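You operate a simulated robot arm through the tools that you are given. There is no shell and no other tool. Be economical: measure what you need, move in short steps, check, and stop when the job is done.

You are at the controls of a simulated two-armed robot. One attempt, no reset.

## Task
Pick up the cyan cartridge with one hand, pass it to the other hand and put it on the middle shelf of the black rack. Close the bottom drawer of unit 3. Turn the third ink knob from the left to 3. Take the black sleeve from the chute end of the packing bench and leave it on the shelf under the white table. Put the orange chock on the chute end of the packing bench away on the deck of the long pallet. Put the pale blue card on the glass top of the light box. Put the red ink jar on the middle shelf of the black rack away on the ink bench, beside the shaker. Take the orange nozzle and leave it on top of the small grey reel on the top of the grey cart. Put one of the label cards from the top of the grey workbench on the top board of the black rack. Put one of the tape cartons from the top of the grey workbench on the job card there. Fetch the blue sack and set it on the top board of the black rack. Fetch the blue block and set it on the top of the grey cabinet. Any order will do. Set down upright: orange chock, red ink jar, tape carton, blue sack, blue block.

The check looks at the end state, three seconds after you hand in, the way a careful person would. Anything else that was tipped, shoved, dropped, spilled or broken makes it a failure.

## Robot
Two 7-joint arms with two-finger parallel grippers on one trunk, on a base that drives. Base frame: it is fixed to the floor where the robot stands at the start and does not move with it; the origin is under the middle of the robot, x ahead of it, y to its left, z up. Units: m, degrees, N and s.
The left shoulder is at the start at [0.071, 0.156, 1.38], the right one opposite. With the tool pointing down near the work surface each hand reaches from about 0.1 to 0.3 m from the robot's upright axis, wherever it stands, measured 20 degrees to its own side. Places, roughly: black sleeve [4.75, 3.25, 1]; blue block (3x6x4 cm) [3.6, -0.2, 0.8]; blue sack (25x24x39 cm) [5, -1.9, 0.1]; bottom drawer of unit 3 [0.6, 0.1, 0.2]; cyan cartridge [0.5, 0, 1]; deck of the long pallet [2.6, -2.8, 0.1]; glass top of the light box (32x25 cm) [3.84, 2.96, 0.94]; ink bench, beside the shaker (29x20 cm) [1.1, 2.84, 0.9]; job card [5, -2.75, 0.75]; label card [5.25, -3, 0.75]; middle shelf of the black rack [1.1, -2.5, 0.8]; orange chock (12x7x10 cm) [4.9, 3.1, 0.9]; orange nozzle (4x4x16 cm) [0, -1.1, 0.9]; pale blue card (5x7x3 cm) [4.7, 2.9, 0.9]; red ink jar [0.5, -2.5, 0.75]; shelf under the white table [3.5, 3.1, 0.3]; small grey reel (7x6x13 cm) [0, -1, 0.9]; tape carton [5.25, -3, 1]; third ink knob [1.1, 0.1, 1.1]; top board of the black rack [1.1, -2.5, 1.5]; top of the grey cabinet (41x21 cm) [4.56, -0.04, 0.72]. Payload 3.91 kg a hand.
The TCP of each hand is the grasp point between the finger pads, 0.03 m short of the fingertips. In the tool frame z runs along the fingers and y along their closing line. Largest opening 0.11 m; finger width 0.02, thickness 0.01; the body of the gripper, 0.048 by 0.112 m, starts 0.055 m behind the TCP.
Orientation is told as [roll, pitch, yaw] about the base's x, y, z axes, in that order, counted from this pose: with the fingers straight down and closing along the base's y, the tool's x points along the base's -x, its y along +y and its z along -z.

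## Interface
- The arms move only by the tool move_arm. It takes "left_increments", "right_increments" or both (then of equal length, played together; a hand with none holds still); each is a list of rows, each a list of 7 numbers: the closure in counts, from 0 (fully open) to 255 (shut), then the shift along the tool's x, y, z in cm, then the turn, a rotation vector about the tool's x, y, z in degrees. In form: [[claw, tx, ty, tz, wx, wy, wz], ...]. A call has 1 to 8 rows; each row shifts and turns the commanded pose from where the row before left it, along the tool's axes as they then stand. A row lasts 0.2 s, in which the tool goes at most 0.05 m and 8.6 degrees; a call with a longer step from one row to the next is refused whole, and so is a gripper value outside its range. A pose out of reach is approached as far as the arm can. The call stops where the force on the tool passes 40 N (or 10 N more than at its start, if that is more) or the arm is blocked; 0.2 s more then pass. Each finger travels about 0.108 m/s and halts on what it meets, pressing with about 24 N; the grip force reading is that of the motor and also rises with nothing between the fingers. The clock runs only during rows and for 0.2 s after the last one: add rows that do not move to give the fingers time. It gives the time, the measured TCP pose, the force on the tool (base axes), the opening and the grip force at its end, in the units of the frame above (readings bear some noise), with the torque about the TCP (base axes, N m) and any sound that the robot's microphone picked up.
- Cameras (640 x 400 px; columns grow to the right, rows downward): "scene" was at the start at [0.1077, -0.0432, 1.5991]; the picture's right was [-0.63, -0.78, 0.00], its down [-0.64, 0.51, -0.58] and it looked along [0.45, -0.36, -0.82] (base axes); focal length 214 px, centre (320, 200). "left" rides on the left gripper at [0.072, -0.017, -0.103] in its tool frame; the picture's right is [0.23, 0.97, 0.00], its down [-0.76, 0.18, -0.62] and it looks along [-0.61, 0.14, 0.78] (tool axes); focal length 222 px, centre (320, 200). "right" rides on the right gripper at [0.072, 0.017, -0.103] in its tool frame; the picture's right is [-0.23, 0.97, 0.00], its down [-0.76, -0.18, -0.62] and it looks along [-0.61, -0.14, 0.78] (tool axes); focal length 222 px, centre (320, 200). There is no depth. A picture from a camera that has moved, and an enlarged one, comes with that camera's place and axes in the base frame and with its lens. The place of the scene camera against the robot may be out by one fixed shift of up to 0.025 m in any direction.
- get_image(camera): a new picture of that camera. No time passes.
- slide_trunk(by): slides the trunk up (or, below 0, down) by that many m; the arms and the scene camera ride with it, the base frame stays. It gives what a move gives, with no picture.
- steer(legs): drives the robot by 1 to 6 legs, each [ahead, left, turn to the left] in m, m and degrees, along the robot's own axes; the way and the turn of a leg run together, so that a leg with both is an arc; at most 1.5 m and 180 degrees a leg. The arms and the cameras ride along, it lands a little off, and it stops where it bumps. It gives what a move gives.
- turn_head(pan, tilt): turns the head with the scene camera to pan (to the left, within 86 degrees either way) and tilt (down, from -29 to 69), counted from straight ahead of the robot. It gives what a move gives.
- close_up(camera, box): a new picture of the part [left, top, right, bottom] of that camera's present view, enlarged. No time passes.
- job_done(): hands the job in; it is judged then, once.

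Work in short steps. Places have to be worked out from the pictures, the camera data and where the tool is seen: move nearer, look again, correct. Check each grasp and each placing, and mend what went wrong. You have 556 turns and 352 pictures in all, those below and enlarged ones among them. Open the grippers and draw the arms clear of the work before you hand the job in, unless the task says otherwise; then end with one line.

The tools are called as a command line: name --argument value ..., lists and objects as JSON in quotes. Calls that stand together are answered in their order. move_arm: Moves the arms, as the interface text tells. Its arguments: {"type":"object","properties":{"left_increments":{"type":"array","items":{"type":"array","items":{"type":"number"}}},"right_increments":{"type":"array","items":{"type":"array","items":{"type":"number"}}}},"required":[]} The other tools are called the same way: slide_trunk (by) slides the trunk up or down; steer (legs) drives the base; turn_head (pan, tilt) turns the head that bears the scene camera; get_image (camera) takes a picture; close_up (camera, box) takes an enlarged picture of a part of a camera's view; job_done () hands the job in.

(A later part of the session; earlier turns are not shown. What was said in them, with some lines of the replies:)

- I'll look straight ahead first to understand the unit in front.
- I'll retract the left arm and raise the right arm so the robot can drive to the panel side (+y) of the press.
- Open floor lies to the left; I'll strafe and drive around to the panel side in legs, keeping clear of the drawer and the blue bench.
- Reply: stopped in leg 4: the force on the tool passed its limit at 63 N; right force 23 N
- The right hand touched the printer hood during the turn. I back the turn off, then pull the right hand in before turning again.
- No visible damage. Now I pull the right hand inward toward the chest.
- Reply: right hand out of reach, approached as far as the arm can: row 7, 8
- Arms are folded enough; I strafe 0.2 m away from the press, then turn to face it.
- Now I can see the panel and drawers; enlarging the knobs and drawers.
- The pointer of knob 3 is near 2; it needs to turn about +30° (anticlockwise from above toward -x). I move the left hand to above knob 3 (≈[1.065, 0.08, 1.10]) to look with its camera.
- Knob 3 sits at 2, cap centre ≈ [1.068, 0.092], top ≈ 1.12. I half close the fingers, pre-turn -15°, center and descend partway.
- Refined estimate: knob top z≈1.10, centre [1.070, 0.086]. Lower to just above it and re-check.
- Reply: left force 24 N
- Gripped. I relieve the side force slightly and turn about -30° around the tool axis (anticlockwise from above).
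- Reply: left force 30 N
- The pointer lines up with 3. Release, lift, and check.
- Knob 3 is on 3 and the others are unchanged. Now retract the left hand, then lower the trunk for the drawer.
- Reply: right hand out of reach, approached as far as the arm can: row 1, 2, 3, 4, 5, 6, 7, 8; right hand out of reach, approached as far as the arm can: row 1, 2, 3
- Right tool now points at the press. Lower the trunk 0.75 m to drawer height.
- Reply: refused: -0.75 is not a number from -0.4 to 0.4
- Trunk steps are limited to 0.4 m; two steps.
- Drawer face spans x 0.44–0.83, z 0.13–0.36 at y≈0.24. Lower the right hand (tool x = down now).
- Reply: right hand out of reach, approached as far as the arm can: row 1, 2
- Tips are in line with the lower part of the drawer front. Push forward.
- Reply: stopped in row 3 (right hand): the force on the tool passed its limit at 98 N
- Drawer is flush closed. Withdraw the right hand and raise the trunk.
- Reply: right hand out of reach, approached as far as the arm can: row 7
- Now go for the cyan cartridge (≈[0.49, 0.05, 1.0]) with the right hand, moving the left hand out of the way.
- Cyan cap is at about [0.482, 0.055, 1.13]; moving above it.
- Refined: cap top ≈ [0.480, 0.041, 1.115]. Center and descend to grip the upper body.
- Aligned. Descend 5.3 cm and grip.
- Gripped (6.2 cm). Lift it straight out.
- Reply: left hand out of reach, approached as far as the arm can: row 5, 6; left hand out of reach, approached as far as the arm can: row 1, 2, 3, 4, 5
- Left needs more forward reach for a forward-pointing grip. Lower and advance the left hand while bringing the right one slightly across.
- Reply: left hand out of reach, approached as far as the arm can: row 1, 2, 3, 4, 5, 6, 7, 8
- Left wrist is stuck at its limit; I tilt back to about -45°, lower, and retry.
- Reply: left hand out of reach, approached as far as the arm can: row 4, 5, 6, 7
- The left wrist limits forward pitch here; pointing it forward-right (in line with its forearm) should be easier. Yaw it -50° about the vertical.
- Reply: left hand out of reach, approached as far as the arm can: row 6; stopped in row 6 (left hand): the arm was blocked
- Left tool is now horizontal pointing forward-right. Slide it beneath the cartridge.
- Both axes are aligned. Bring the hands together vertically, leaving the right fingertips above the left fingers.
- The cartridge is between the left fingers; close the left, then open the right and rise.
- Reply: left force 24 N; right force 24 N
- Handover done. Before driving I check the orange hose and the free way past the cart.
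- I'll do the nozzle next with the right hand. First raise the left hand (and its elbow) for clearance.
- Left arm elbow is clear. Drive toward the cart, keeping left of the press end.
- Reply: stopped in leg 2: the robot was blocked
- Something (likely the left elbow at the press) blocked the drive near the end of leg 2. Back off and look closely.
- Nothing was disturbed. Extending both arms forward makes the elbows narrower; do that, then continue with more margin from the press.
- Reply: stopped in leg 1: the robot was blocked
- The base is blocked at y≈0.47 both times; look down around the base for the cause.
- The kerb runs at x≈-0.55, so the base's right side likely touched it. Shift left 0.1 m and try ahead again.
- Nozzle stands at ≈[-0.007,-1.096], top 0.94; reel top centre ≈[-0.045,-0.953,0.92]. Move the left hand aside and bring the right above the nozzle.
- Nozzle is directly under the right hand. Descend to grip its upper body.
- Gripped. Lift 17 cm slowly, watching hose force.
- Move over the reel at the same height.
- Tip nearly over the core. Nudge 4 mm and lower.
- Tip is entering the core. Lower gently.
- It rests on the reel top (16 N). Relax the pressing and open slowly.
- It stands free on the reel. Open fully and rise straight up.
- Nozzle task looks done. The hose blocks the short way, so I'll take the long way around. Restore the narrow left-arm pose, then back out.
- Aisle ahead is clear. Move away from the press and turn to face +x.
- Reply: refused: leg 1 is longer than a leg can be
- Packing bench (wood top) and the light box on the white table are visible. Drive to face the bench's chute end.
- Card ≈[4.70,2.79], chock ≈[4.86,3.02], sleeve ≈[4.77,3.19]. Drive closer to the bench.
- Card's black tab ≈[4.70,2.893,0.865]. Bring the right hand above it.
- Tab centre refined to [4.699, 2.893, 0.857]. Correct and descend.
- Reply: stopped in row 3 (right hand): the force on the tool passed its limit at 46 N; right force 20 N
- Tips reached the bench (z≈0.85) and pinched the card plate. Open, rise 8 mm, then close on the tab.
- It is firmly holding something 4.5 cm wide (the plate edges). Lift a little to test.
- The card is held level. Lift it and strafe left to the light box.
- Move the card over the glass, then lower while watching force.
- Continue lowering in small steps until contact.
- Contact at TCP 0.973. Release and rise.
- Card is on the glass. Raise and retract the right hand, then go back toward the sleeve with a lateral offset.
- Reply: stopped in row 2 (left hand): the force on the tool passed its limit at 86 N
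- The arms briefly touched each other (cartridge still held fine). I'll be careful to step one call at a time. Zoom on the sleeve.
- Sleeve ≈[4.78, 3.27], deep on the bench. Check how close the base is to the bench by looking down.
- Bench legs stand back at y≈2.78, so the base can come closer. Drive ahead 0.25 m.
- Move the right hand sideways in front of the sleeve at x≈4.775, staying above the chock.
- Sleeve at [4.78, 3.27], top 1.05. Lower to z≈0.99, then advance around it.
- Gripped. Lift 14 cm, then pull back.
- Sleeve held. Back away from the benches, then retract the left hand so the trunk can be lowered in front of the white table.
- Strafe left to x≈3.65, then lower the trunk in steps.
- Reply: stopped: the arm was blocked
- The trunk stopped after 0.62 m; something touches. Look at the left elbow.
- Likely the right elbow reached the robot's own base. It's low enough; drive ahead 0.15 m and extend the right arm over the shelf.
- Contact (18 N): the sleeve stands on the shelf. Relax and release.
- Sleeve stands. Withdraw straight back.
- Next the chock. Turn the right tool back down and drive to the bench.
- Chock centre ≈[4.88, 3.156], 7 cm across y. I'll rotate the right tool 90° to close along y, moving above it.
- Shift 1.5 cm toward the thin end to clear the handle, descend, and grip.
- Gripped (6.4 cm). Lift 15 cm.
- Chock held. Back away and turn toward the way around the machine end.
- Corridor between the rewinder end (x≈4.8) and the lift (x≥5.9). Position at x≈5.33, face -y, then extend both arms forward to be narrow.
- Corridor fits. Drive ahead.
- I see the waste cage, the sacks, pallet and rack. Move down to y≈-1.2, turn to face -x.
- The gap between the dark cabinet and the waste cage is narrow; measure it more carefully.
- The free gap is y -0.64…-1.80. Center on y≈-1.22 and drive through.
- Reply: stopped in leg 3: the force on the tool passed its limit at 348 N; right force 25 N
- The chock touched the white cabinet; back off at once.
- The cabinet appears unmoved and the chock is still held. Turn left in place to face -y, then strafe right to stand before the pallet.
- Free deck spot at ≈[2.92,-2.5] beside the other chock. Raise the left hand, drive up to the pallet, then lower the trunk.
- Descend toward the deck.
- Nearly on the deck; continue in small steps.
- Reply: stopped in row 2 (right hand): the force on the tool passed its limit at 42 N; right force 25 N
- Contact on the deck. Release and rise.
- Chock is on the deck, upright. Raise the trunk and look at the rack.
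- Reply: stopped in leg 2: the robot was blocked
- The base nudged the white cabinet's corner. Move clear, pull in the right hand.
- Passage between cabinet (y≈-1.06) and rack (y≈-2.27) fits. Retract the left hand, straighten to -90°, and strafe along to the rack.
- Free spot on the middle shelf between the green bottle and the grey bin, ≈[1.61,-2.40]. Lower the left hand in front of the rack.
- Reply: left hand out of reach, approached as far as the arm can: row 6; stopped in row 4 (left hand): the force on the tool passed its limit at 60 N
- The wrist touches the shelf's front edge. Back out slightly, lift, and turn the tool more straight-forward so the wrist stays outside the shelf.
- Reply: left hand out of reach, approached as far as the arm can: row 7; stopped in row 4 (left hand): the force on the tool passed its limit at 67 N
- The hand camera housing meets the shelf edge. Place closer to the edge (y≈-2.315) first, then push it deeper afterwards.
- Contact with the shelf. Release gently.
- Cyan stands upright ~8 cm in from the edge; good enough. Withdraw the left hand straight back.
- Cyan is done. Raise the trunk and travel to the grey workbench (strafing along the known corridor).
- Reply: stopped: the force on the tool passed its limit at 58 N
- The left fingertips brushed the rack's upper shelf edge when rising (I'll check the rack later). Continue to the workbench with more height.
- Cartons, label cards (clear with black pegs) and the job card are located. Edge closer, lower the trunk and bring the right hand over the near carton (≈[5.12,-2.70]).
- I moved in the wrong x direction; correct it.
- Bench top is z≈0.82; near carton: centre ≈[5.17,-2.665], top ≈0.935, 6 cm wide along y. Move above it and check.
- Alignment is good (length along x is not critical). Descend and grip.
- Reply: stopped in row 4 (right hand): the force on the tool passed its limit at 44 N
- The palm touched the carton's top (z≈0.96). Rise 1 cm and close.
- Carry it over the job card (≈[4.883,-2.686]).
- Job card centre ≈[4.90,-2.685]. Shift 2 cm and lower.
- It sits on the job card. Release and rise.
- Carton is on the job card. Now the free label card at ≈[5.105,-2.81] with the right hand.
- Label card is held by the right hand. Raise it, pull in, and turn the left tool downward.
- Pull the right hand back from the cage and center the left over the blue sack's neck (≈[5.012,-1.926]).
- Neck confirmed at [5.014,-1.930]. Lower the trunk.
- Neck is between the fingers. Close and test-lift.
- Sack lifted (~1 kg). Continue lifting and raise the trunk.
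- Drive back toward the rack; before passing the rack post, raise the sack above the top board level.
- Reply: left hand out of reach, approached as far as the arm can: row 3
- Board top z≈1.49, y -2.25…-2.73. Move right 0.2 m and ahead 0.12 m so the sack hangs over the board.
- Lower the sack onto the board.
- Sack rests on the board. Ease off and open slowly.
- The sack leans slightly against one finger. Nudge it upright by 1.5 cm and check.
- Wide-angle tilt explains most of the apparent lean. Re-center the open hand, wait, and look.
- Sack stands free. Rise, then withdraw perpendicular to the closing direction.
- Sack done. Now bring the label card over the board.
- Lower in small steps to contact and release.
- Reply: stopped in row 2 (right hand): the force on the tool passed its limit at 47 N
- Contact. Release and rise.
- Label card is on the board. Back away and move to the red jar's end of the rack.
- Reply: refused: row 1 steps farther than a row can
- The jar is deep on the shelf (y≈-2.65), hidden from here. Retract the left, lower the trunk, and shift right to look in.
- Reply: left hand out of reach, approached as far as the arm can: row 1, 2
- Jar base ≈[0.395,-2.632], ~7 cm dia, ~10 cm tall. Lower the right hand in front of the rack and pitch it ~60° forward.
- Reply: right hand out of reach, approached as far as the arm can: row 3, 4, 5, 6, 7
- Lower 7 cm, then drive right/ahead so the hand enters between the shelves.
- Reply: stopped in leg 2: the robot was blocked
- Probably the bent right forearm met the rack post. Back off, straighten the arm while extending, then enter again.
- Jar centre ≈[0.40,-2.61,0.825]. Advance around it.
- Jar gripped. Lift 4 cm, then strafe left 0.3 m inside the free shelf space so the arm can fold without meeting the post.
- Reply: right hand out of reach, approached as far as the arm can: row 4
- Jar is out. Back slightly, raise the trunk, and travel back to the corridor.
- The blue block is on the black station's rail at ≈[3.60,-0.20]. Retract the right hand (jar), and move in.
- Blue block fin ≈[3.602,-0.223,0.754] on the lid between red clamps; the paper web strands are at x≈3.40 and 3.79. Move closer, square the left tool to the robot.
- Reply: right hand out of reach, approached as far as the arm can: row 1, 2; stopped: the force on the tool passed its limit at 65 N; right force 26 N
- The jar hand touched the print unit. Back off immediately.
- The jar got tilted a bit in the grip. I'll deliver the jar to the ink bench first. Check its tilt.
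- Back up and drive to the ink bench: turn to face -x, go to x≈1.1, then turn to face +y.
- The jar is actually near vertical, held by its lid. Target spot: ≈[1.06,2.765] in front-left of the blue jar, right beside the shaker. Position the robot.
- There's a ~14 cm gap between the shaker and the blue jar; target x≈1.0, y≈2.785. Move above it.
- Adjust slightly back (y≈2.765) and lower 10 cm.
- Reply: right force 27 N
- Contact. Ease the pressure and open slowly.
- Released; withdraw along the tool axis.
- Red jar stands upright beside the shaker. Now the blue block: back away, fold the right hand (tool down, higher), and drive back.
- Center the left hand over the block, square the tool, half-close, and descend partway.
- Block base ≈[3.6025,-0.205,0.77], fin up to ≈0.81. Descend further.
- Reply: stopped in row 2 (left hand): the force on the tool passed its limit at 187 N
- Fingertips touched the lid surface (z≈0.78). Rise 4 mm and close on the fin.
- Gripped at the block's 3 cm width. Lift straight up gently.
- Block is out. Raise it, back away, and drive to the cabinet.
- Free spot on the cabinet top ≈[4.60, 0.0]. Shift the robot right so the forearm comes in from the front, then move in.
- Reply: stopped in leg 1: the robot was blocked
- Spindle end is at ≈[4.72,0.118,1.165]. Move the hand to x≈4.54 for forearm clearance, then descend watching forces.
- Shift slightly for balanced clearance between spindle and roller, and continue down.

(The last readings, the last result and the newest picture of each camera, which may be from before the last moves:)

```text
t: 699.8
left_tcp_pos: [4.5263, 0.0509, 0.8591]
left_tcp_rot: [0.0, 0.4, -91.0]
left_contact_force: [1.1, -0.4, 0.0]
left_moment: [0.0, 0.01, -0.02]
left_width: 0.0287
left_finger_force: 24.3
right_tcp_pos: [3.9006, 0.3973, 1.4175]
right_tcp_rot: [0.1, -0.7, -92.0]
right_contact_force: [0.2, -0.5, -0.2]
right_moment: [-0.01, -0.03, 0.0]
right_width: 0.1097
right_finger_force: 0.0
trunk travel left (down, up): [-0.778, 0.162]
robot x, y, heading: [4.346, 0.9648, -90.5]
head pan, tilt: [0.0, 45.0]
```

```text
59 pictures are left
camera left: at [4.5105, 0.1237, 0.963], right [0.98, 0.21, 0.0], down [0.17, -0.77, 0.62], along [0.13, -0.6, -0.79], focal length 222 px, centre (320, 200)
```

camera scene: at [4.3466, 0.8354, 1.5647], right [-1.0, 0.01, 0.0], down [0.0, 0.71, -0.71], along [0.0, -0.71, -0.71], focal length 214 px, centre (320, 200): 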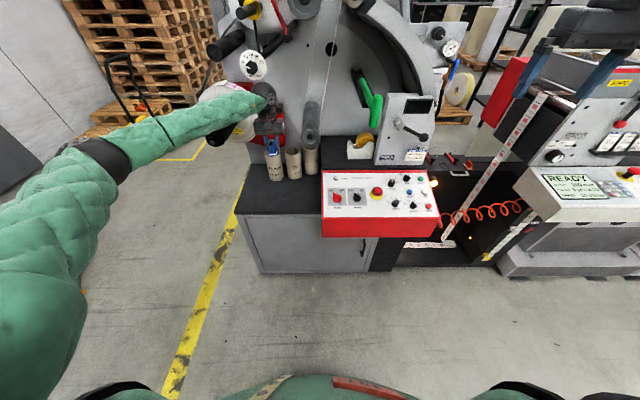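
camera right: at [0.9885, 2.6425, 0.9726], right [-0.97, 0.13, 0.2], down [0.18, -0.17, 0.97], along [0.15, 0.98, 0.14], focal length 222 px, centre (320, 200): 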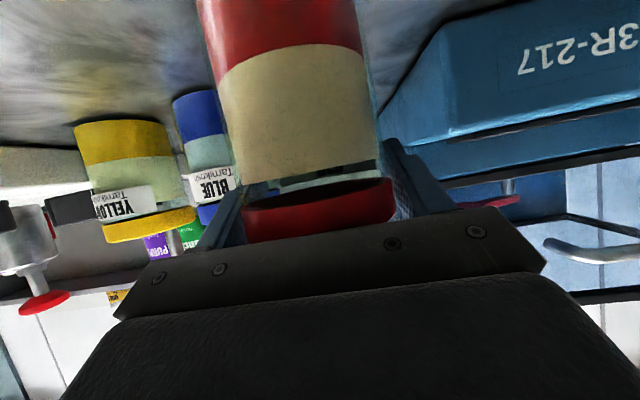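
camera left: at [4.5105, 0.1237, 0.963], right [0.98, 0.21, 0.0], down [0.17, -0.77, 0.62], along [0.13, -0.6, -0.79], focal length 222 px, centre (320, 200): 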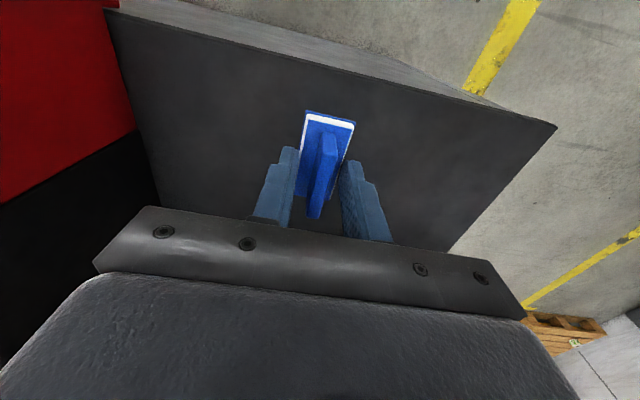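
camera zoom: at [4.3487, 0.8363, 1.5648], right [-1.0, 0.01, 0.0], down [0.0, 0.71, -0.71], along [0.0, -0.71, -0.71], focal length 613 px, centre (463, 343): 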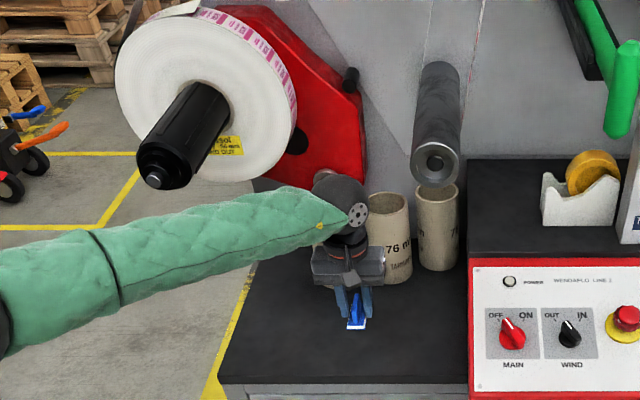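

move_arm --left_increments '[[245, 0, 0, 3, 0, 0, 0], [245, 0, 0, 2.5, 0, 0, 0], [245, 0, 0, 1, 0, 0, 0], [245, 0, 0, 0.8, 0, 0, 0], [245, 0, 0, 0.8, 0, 0, 0]]'

get_image --camera "left"

```text
t: 701.0
left_tcp_pos: [4.5259, 0.0522, 0.7775]
left_tcp_rot: [0.0, 0.3, -90.9]
left_contact_force: [0.5, 0.0, 0.5]
left_moment: [0.06, 0.02, -0.01]
left_width: 0.0292
left_finger_force: 24.1
right_tcp_pos: [3.9, 0.3997, 1.4184]
right_tcp_rot: [0.1, -0.6, -92.0]
right_contact_force: [0.7, 0.5, 0.2]
right_moment: [-0.02, -0.05, 0.01]
right_width: 0.1101
right_finger_force: 0.0
trunk travel left (down, up): [-0.778, 0.162]
robot x, y, heading: [4.3504, 0.9667, -90.2]
head pan, tilt: [0.0, 45.0]
```

```text
58 pictures are left
camera left: at [4.5115, 0.1252, 0.8808], right [0.98, 0.21, 0.0], down [0.17, -0.77, 0.62], along [0.13, -0.6, -0.79], focal length 222 px, centre (320, 200)
```

left: 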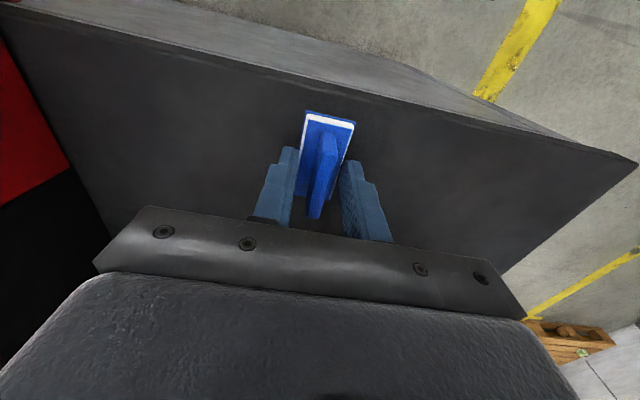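

Shift 2.5 cm deeper and keep lowering.

move_arm --left_increments '[[245, -2.5, 0, 0, 0, 0, 0], [245, 0, 0, 0.8, 0, 0, 0], [245, 0, 0, 0.6, 0, 0, 0], [245, 0, 0, 0.6, 0, 0, 0]]'

```text
t: 702.0
left_tcp_pos: [4.5259, 0.0278, 0.7594]
left_tcp_rot: [0.0, 0.4, -90.9]
left_contact_force: [0.1, 0.1, -0.4]
left_moment: [-0.03, 0.04, 0.01]
left_width: 0.0289
left_finger_force: 24.5
right_tcp_pos: [3.8994, 0.3996, 1.4174]
right_tcp_rot: [0.1, -0.6, -92.1]
right_contact_force: [0.1, -0.1, 0.0]
right_moment: [-0.01, -0.01, 0.0]
right_width: 0.11
right_finger_force: 0.0
trunk travel left (down, up): [-0.778, 0.162]
robot x, y, heading: [4.3478, 0.9661, -90.3]
head pan, tilt: [0.0, 45.0]
```

move_arm --left_increments '[[245, 0, 0, 0.6, 0, 0, 0], [245, 0, 0, 0.6, 0, 0, 0], [245, 0, 0, 0.5, 0, 0, 0], [245, 0, 0, 0.5, 0, 0, 0]]'

```text
t: 702.9
left_tcp_pos: [4.5249, 0.0263, 0.7504]
left_tcp_rot: [-0.1, 0.0, -90.9]
left_contact_force: [1.1, 18.2, 28.0]
left_moment: [0.79, -0.53, 0.42]
left_width: 0.0291
left_finger_force: 23.8
right_tcp_pos: [3.9009, 0.4022, 1.4181]
right_tcp_rot: [0.0, -0.8, -91.9]
right_contact_force: [-0.4, 0.1, -0.1]
right_moment: [0.04, 0.03, 0.0]
right_width: 0.1102
right_finger_force: 0.1
trunk travel left (down, up): [-0.778, 0.162]
robot x, y, heading: [4.3527, 0.9656, -90.2]
head pan, tilt: [0.0, 45.0]
stopped in row 4 (left hand): the force on the tool passed its limit at 44 N (the readings are from after the stop); the commanded pose is now the measured one
```

Contact. Ease and release.

move_arm --left_increments '[[245, 0, 0, -0.2, 0, 0, 0], [180, 0, 0, 0, 0, 0, 0], [160, 0, 0, 0, 0, 0, 0], [140, 0, 0, 0, 0, 0, 0]]'

get_image --camera "left"

close_up --camera "scene" --box '[220, 120, 320, 210]'

```text
t: 703.9
left_tcp_pos: [4.5266, 0.0259, 0.75]
left_tcp_rot: [-0.1, -0.1, -90.8]
left_contact_force: [-2.6, -0.4, 17.0]
left_moment: [0.06, -0.38, -0.02]
left_width: 0.048
left_finger_force: 0.0
right_tcp_pos: [3.9012, 0.4007, 1.4193]
right_tcp_rot: [0.1, -0.7, -91.9]
right_contact_force: [-0.3, -0.4, 0.9]
right_moment: [-0.03, 0.01, 0.01]
right_width: 0.11
right_finger_force: 0.1
trunk travel left (down, up): [-0.778, 0.162]
robot x, y, heading: [4.344, 0.967, -90.3]
head pan, tilt: [0.0, 45.0]
```

```text
57 pictures are left
camera left: at [4.5111, 0.0982, 0.8535], right [0.98, 0.21, 0.0], down [0.17, -0.76, 0.62], along [0.13, -0.61, -0.78], focal length 222 px, centre (320, 200)
```

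left: 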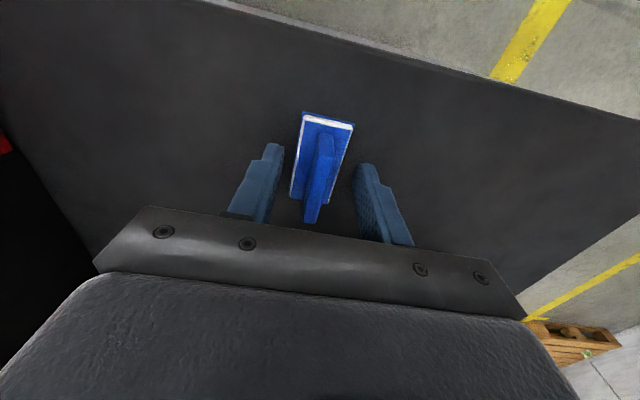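

```text
4.44 times, centred on (270, 165) of scene
camera zoom: at [4.3485, 0.8392, 1.5651], right [-1.0, 0.0, 0.0], down [0.0, 0.71, -0.71], along [0.0, -0.71, -0.71], focal length 953 px, centre (542, 356)
```

zoom: 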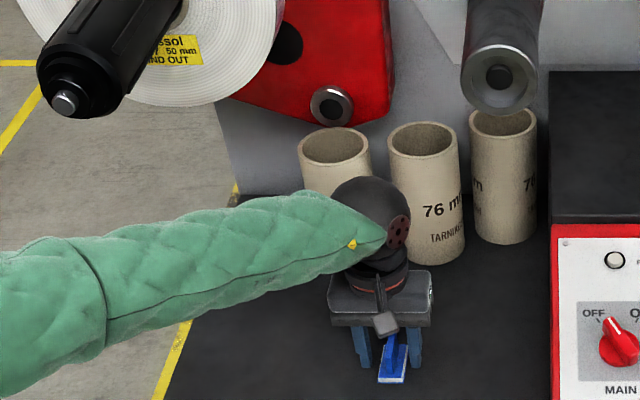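

Block stands on the cabinet. Rise, shift forward to the known clear line, and go up.

move_arm --left_increments '[[140, 0, 0, -1.5, 0, 0, 0], [140, 0, 0, -4, 0, 0, 0], [140, 2.5, 0, -3, 0, 0, 0], [140, 0, 0, -4.5, 0, 0, 0], [140, 0, 0, -4.5, 0, 0, 0], [140, 0, 0, -4.5, 0, 0, 0], [140, 0, 0, -4.5, 0, 0, 0]]'

close_up --camera "scene" --box '[200, 60, 340, 220]'

```text
t: 705.5
left_tcp_pos: [4.5256, 0.0499, 1.0114]
left_tcp_rot: [0.0, 0.1, -90.9]
left_contact_force: [-0.1, -0.4, -0.3]
left_moment: [-0.03, -0.01, 0.0]
left_width: 0.0497
left_finger_force: 0.1
right_tcp_pos: [3.8999, 0.4003, 1.418]
right_tcp_rot: [0.2, -0.7, -92.0]
right_contact_force: [-0.4, -0.1, 1.1]
right_moment: [-0.01, 0.0, -0.01]
right_width: 0.1101
right_finger_force: 0.1
trunk travel left (down, up): [-0.778, 0.162]
robot x, y, heading: [4.3452, 0.9668, -90.4]
head pan, tilt: [0.0, 45.0]
```

```text
2.50 times, centred on (270, 140) of scene
camera zoom: at [4.3478, 0.8383, 1.5648], right [-1.0, 0.0, 0.0], down [0.0, 0.71, -0.71], along [0.0, -0.71, -0.71], focal length 536 px, centre (445, 350)
```

zoom: 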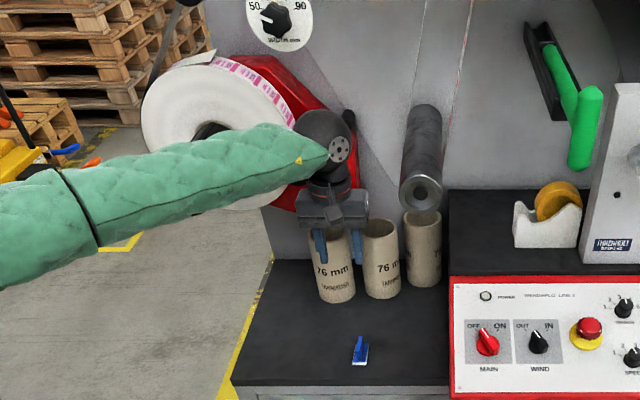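

Block is placed. Back away and verify the earlier work by driving past.

steer --legs '[[-0.5, 0, 0]]'

move_arm --left_increments '[[0, 3, 0, -4, 0, 0, 0], [0, 3, 0, -4, 0, 0, 0], [0, 3, 0, -4, 0, 0, 0], [0, 3, 0, -4, 0, 0, 0], [0, 3, 0, -4, 0, 0, 0], [0, 3, 0, -4, 0, 0, 0]]'

get_image --camera "scene"

```text
t: 708.4
left_tcp_pos: [4.5305, 0.5541, 1.0113]
left_tcp_rot: [0.0, 0.1, -90.8]
left_contact_force: [-0.1, 0.6, 1.0]
left_moment: [-0.03, -0.02, 0.01]
left_width: 0.0497
left_finger_force: 0.1
right_tcp_pos: [3.904, 0.9012, 1.4185]
right_tcp_rot: [0.2, -0.6, -91.8]
right_contact_force: [-0.2, -0.2, 0.1]
right_moment: [-0.03, -0.04, 0.01]
right_width: 0.1101
right_finger_force: 0.0
trunk travel left (down, up): [-0.778, 0.162]
robot x, y, heading: [4.3491, 1.4699, -90.1]
head pan, tilt: [0.0, 45.0]
```

```text
t: 709.8
left_tcp_pos: [4.5329, 0.7325, 1.2524]
left_tcp_rot: [0.0, 0.1, -90.8]
left_contact_force: [0.3, 0.2, 0.6]
left_moment: [0.01, 0.01, 0.0]
left_width: 0.1104
left_finger_force: 0.2
right_tcp_pos: [3.9024, 0.903, 1.4194]
right_tcp_rot: [0.1, -0.7, -91.8]
right_contact_force: [0.7, 0.1, -0.9]
right_moment: [0.03, 0.0, 0.0]
right_width: 0.11
right_finger_force: 0.0
trunk travel left (down, up): [-0.778, 0.162]
robot x, y, heading: [4.3543, 1.4695, -90.4]
head pan, tilt: [0.0, 45.0]
```

```text
54 pictures are left
camera scene: at [4.3504, 1.3416, 1.5649], right [-1.0, 0.0, 0.0], down [0.0, 0.71, -0.71], along [0.0, -0.71, -0.71], focal length 214 px, centre (320, 200)
```

scene: 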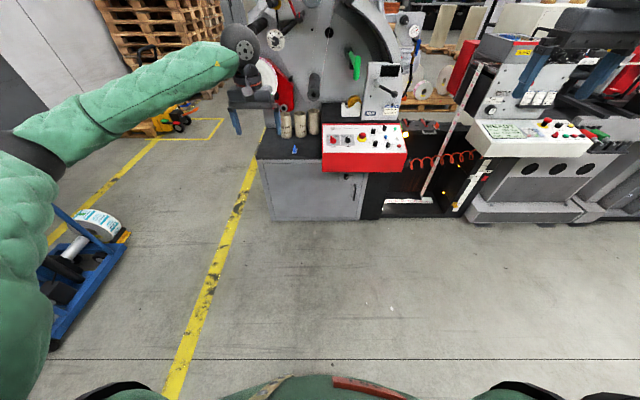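

steer --legs '[[0, -1.4, 0], [0, -1.4, 0], [0, -0.9, 0]]'

slide_trunk --by 0.15

turn_head --pan -10 --tilt 25

get_image --camera "scene"

```text
t: 727.6
left_tcp_pos: [0.8618, 0.7084, 1.2511]
left_tcp_rot: [-0.1, 0.0, -90.1]
left_contact_force: [-0.5, 0.2, -0.1]
left_moment: [0.0, 0.03, -0.03]
left_width: 0.1097
left_finger_force: 0.1
right_tcp_pos: [0.229, 0.8713, 1.4172]
right_tcp_rot: [0.2, -0.6, -91.2]
right_contact_force: [0.8, 0.2, -0.1]
right_moment: [0.01, 0.01, -0.02]
right_width: 0.1098
right_finger_force: 0.0
trunk travel left (down, up): [-0.778, 0.162]
robot x, y, heading: [0.6676, 1.4415, -89.5]
head pan, tilt: [0.0, 45.0]
```

```text
t: 729.4
left_tcp_pos: [0.8611, 0.7083, 1.4023]
left_tcp_rot: [-0.1, 0.1, -90.0]
left_contact_force: [0.4, -0.7, 0.6]
left_moment: [0.0, 0.02, -0.05]
left_width: 0.1103
left_finger_force: 0.2
right_tcp_pos: [0.2294, 0.8699, 1.5669]
right_tcp_rot: [0.1, -0.5, -91.0]
right_contact_force: [-0.5, -0.4, -0.2]
right_moment: [-0.01, -0.01, 0.0]
right_width: 0.1099
right_finger_force: 0.1
trunk travel left (down, up): [-0.928, 0.012]
robot x, y, heading: [0.6705, 1.4457, -89.2]
head pan, tilt: [0.0, 45.0]
```

```text
t: 730.2
left_tcp_pos: [0.8607, 0.7085, 1.4017]
left_tcp_rot: [-0.1, 0.1, -90.1]
left_contact_force: [0.3, 0.0, 0.0]
left_moment: [0.0, -0.01, -0.01]
left_width: 0.11
left_finger_force: 0.0
right_tcp_pos: [0.23, 0.8711, 1.5689]
right_tcp_rot: [0.0, -0.6, -91.1]
right_contact_force: [0.7, 0.5, 0.5]
right_moment: [-0.02, -0.01, 0.03]
right_width: 0.11
right_finger_force: 0.0
trunk travel left (down, up): [-0.928, 0.012]
robot x, y, heading: [0.6663, 1.4482, -89.3]
head pan, tilt: [-10.0, 25.0]
```

```text
53 pictures are left
camera scene: at [0.6548, 1.3059, 1.7453], right [-0.99, 0.16, 0.0], down [0.07, 0.42, -0.91], along [-0.15, -0.89, -0.42], focal length 214 px, centre (320, 200)
```

scene: 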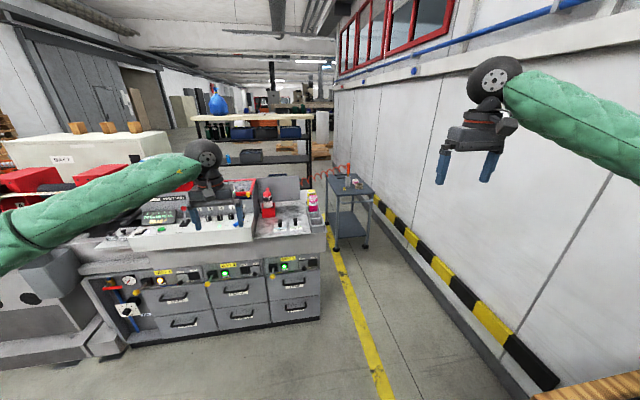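

close_up --camera "scene" --box '[310, 150, 400, 220]'

close_up --camera "scene" --box '[180, 70, 330, 180]'

```text
5.71 times, centred on (355, 185) of scene
camera zoom: at [0.6548, 1.3059, 1.7453], right [-0.99, 0.16, 0.0], down [0.07, 0.42, -0.91], along [-0.15, -0.89, -0.42], focal length 1226 px, centre (120, 286)
```

zoom: 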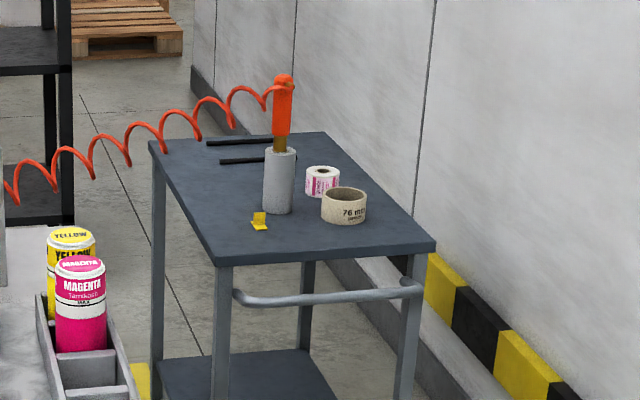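

```text
3.64 times, centred on (255, 125) of scene
camera zoom: at [0.6548, 1.3059, 1.7453], right [-0.99, 0.16, 0.0], down [0.07, 0.42, -0.91], along [-0.15, -0.89, -0.42], focal length 780 px, centre (556, 473)
```

zoom: 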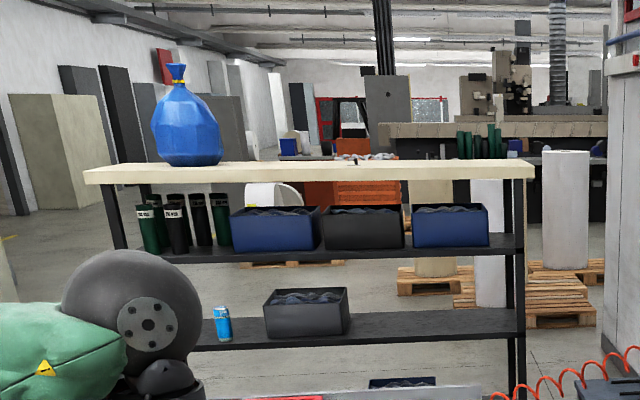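

All items check out: the nozzle is on the reel, the sack, label card and cyan cartridge are on the rack, and the drawer is shut. Grippers are open and arms are clear, so I hand in.

job_done

```text
The job is handed in.
```

I finished all twelve tasks and handed the job in; along the way the robot bumped the printer hood, the white cabinet, the rack and a print unit, and I saw no damage.
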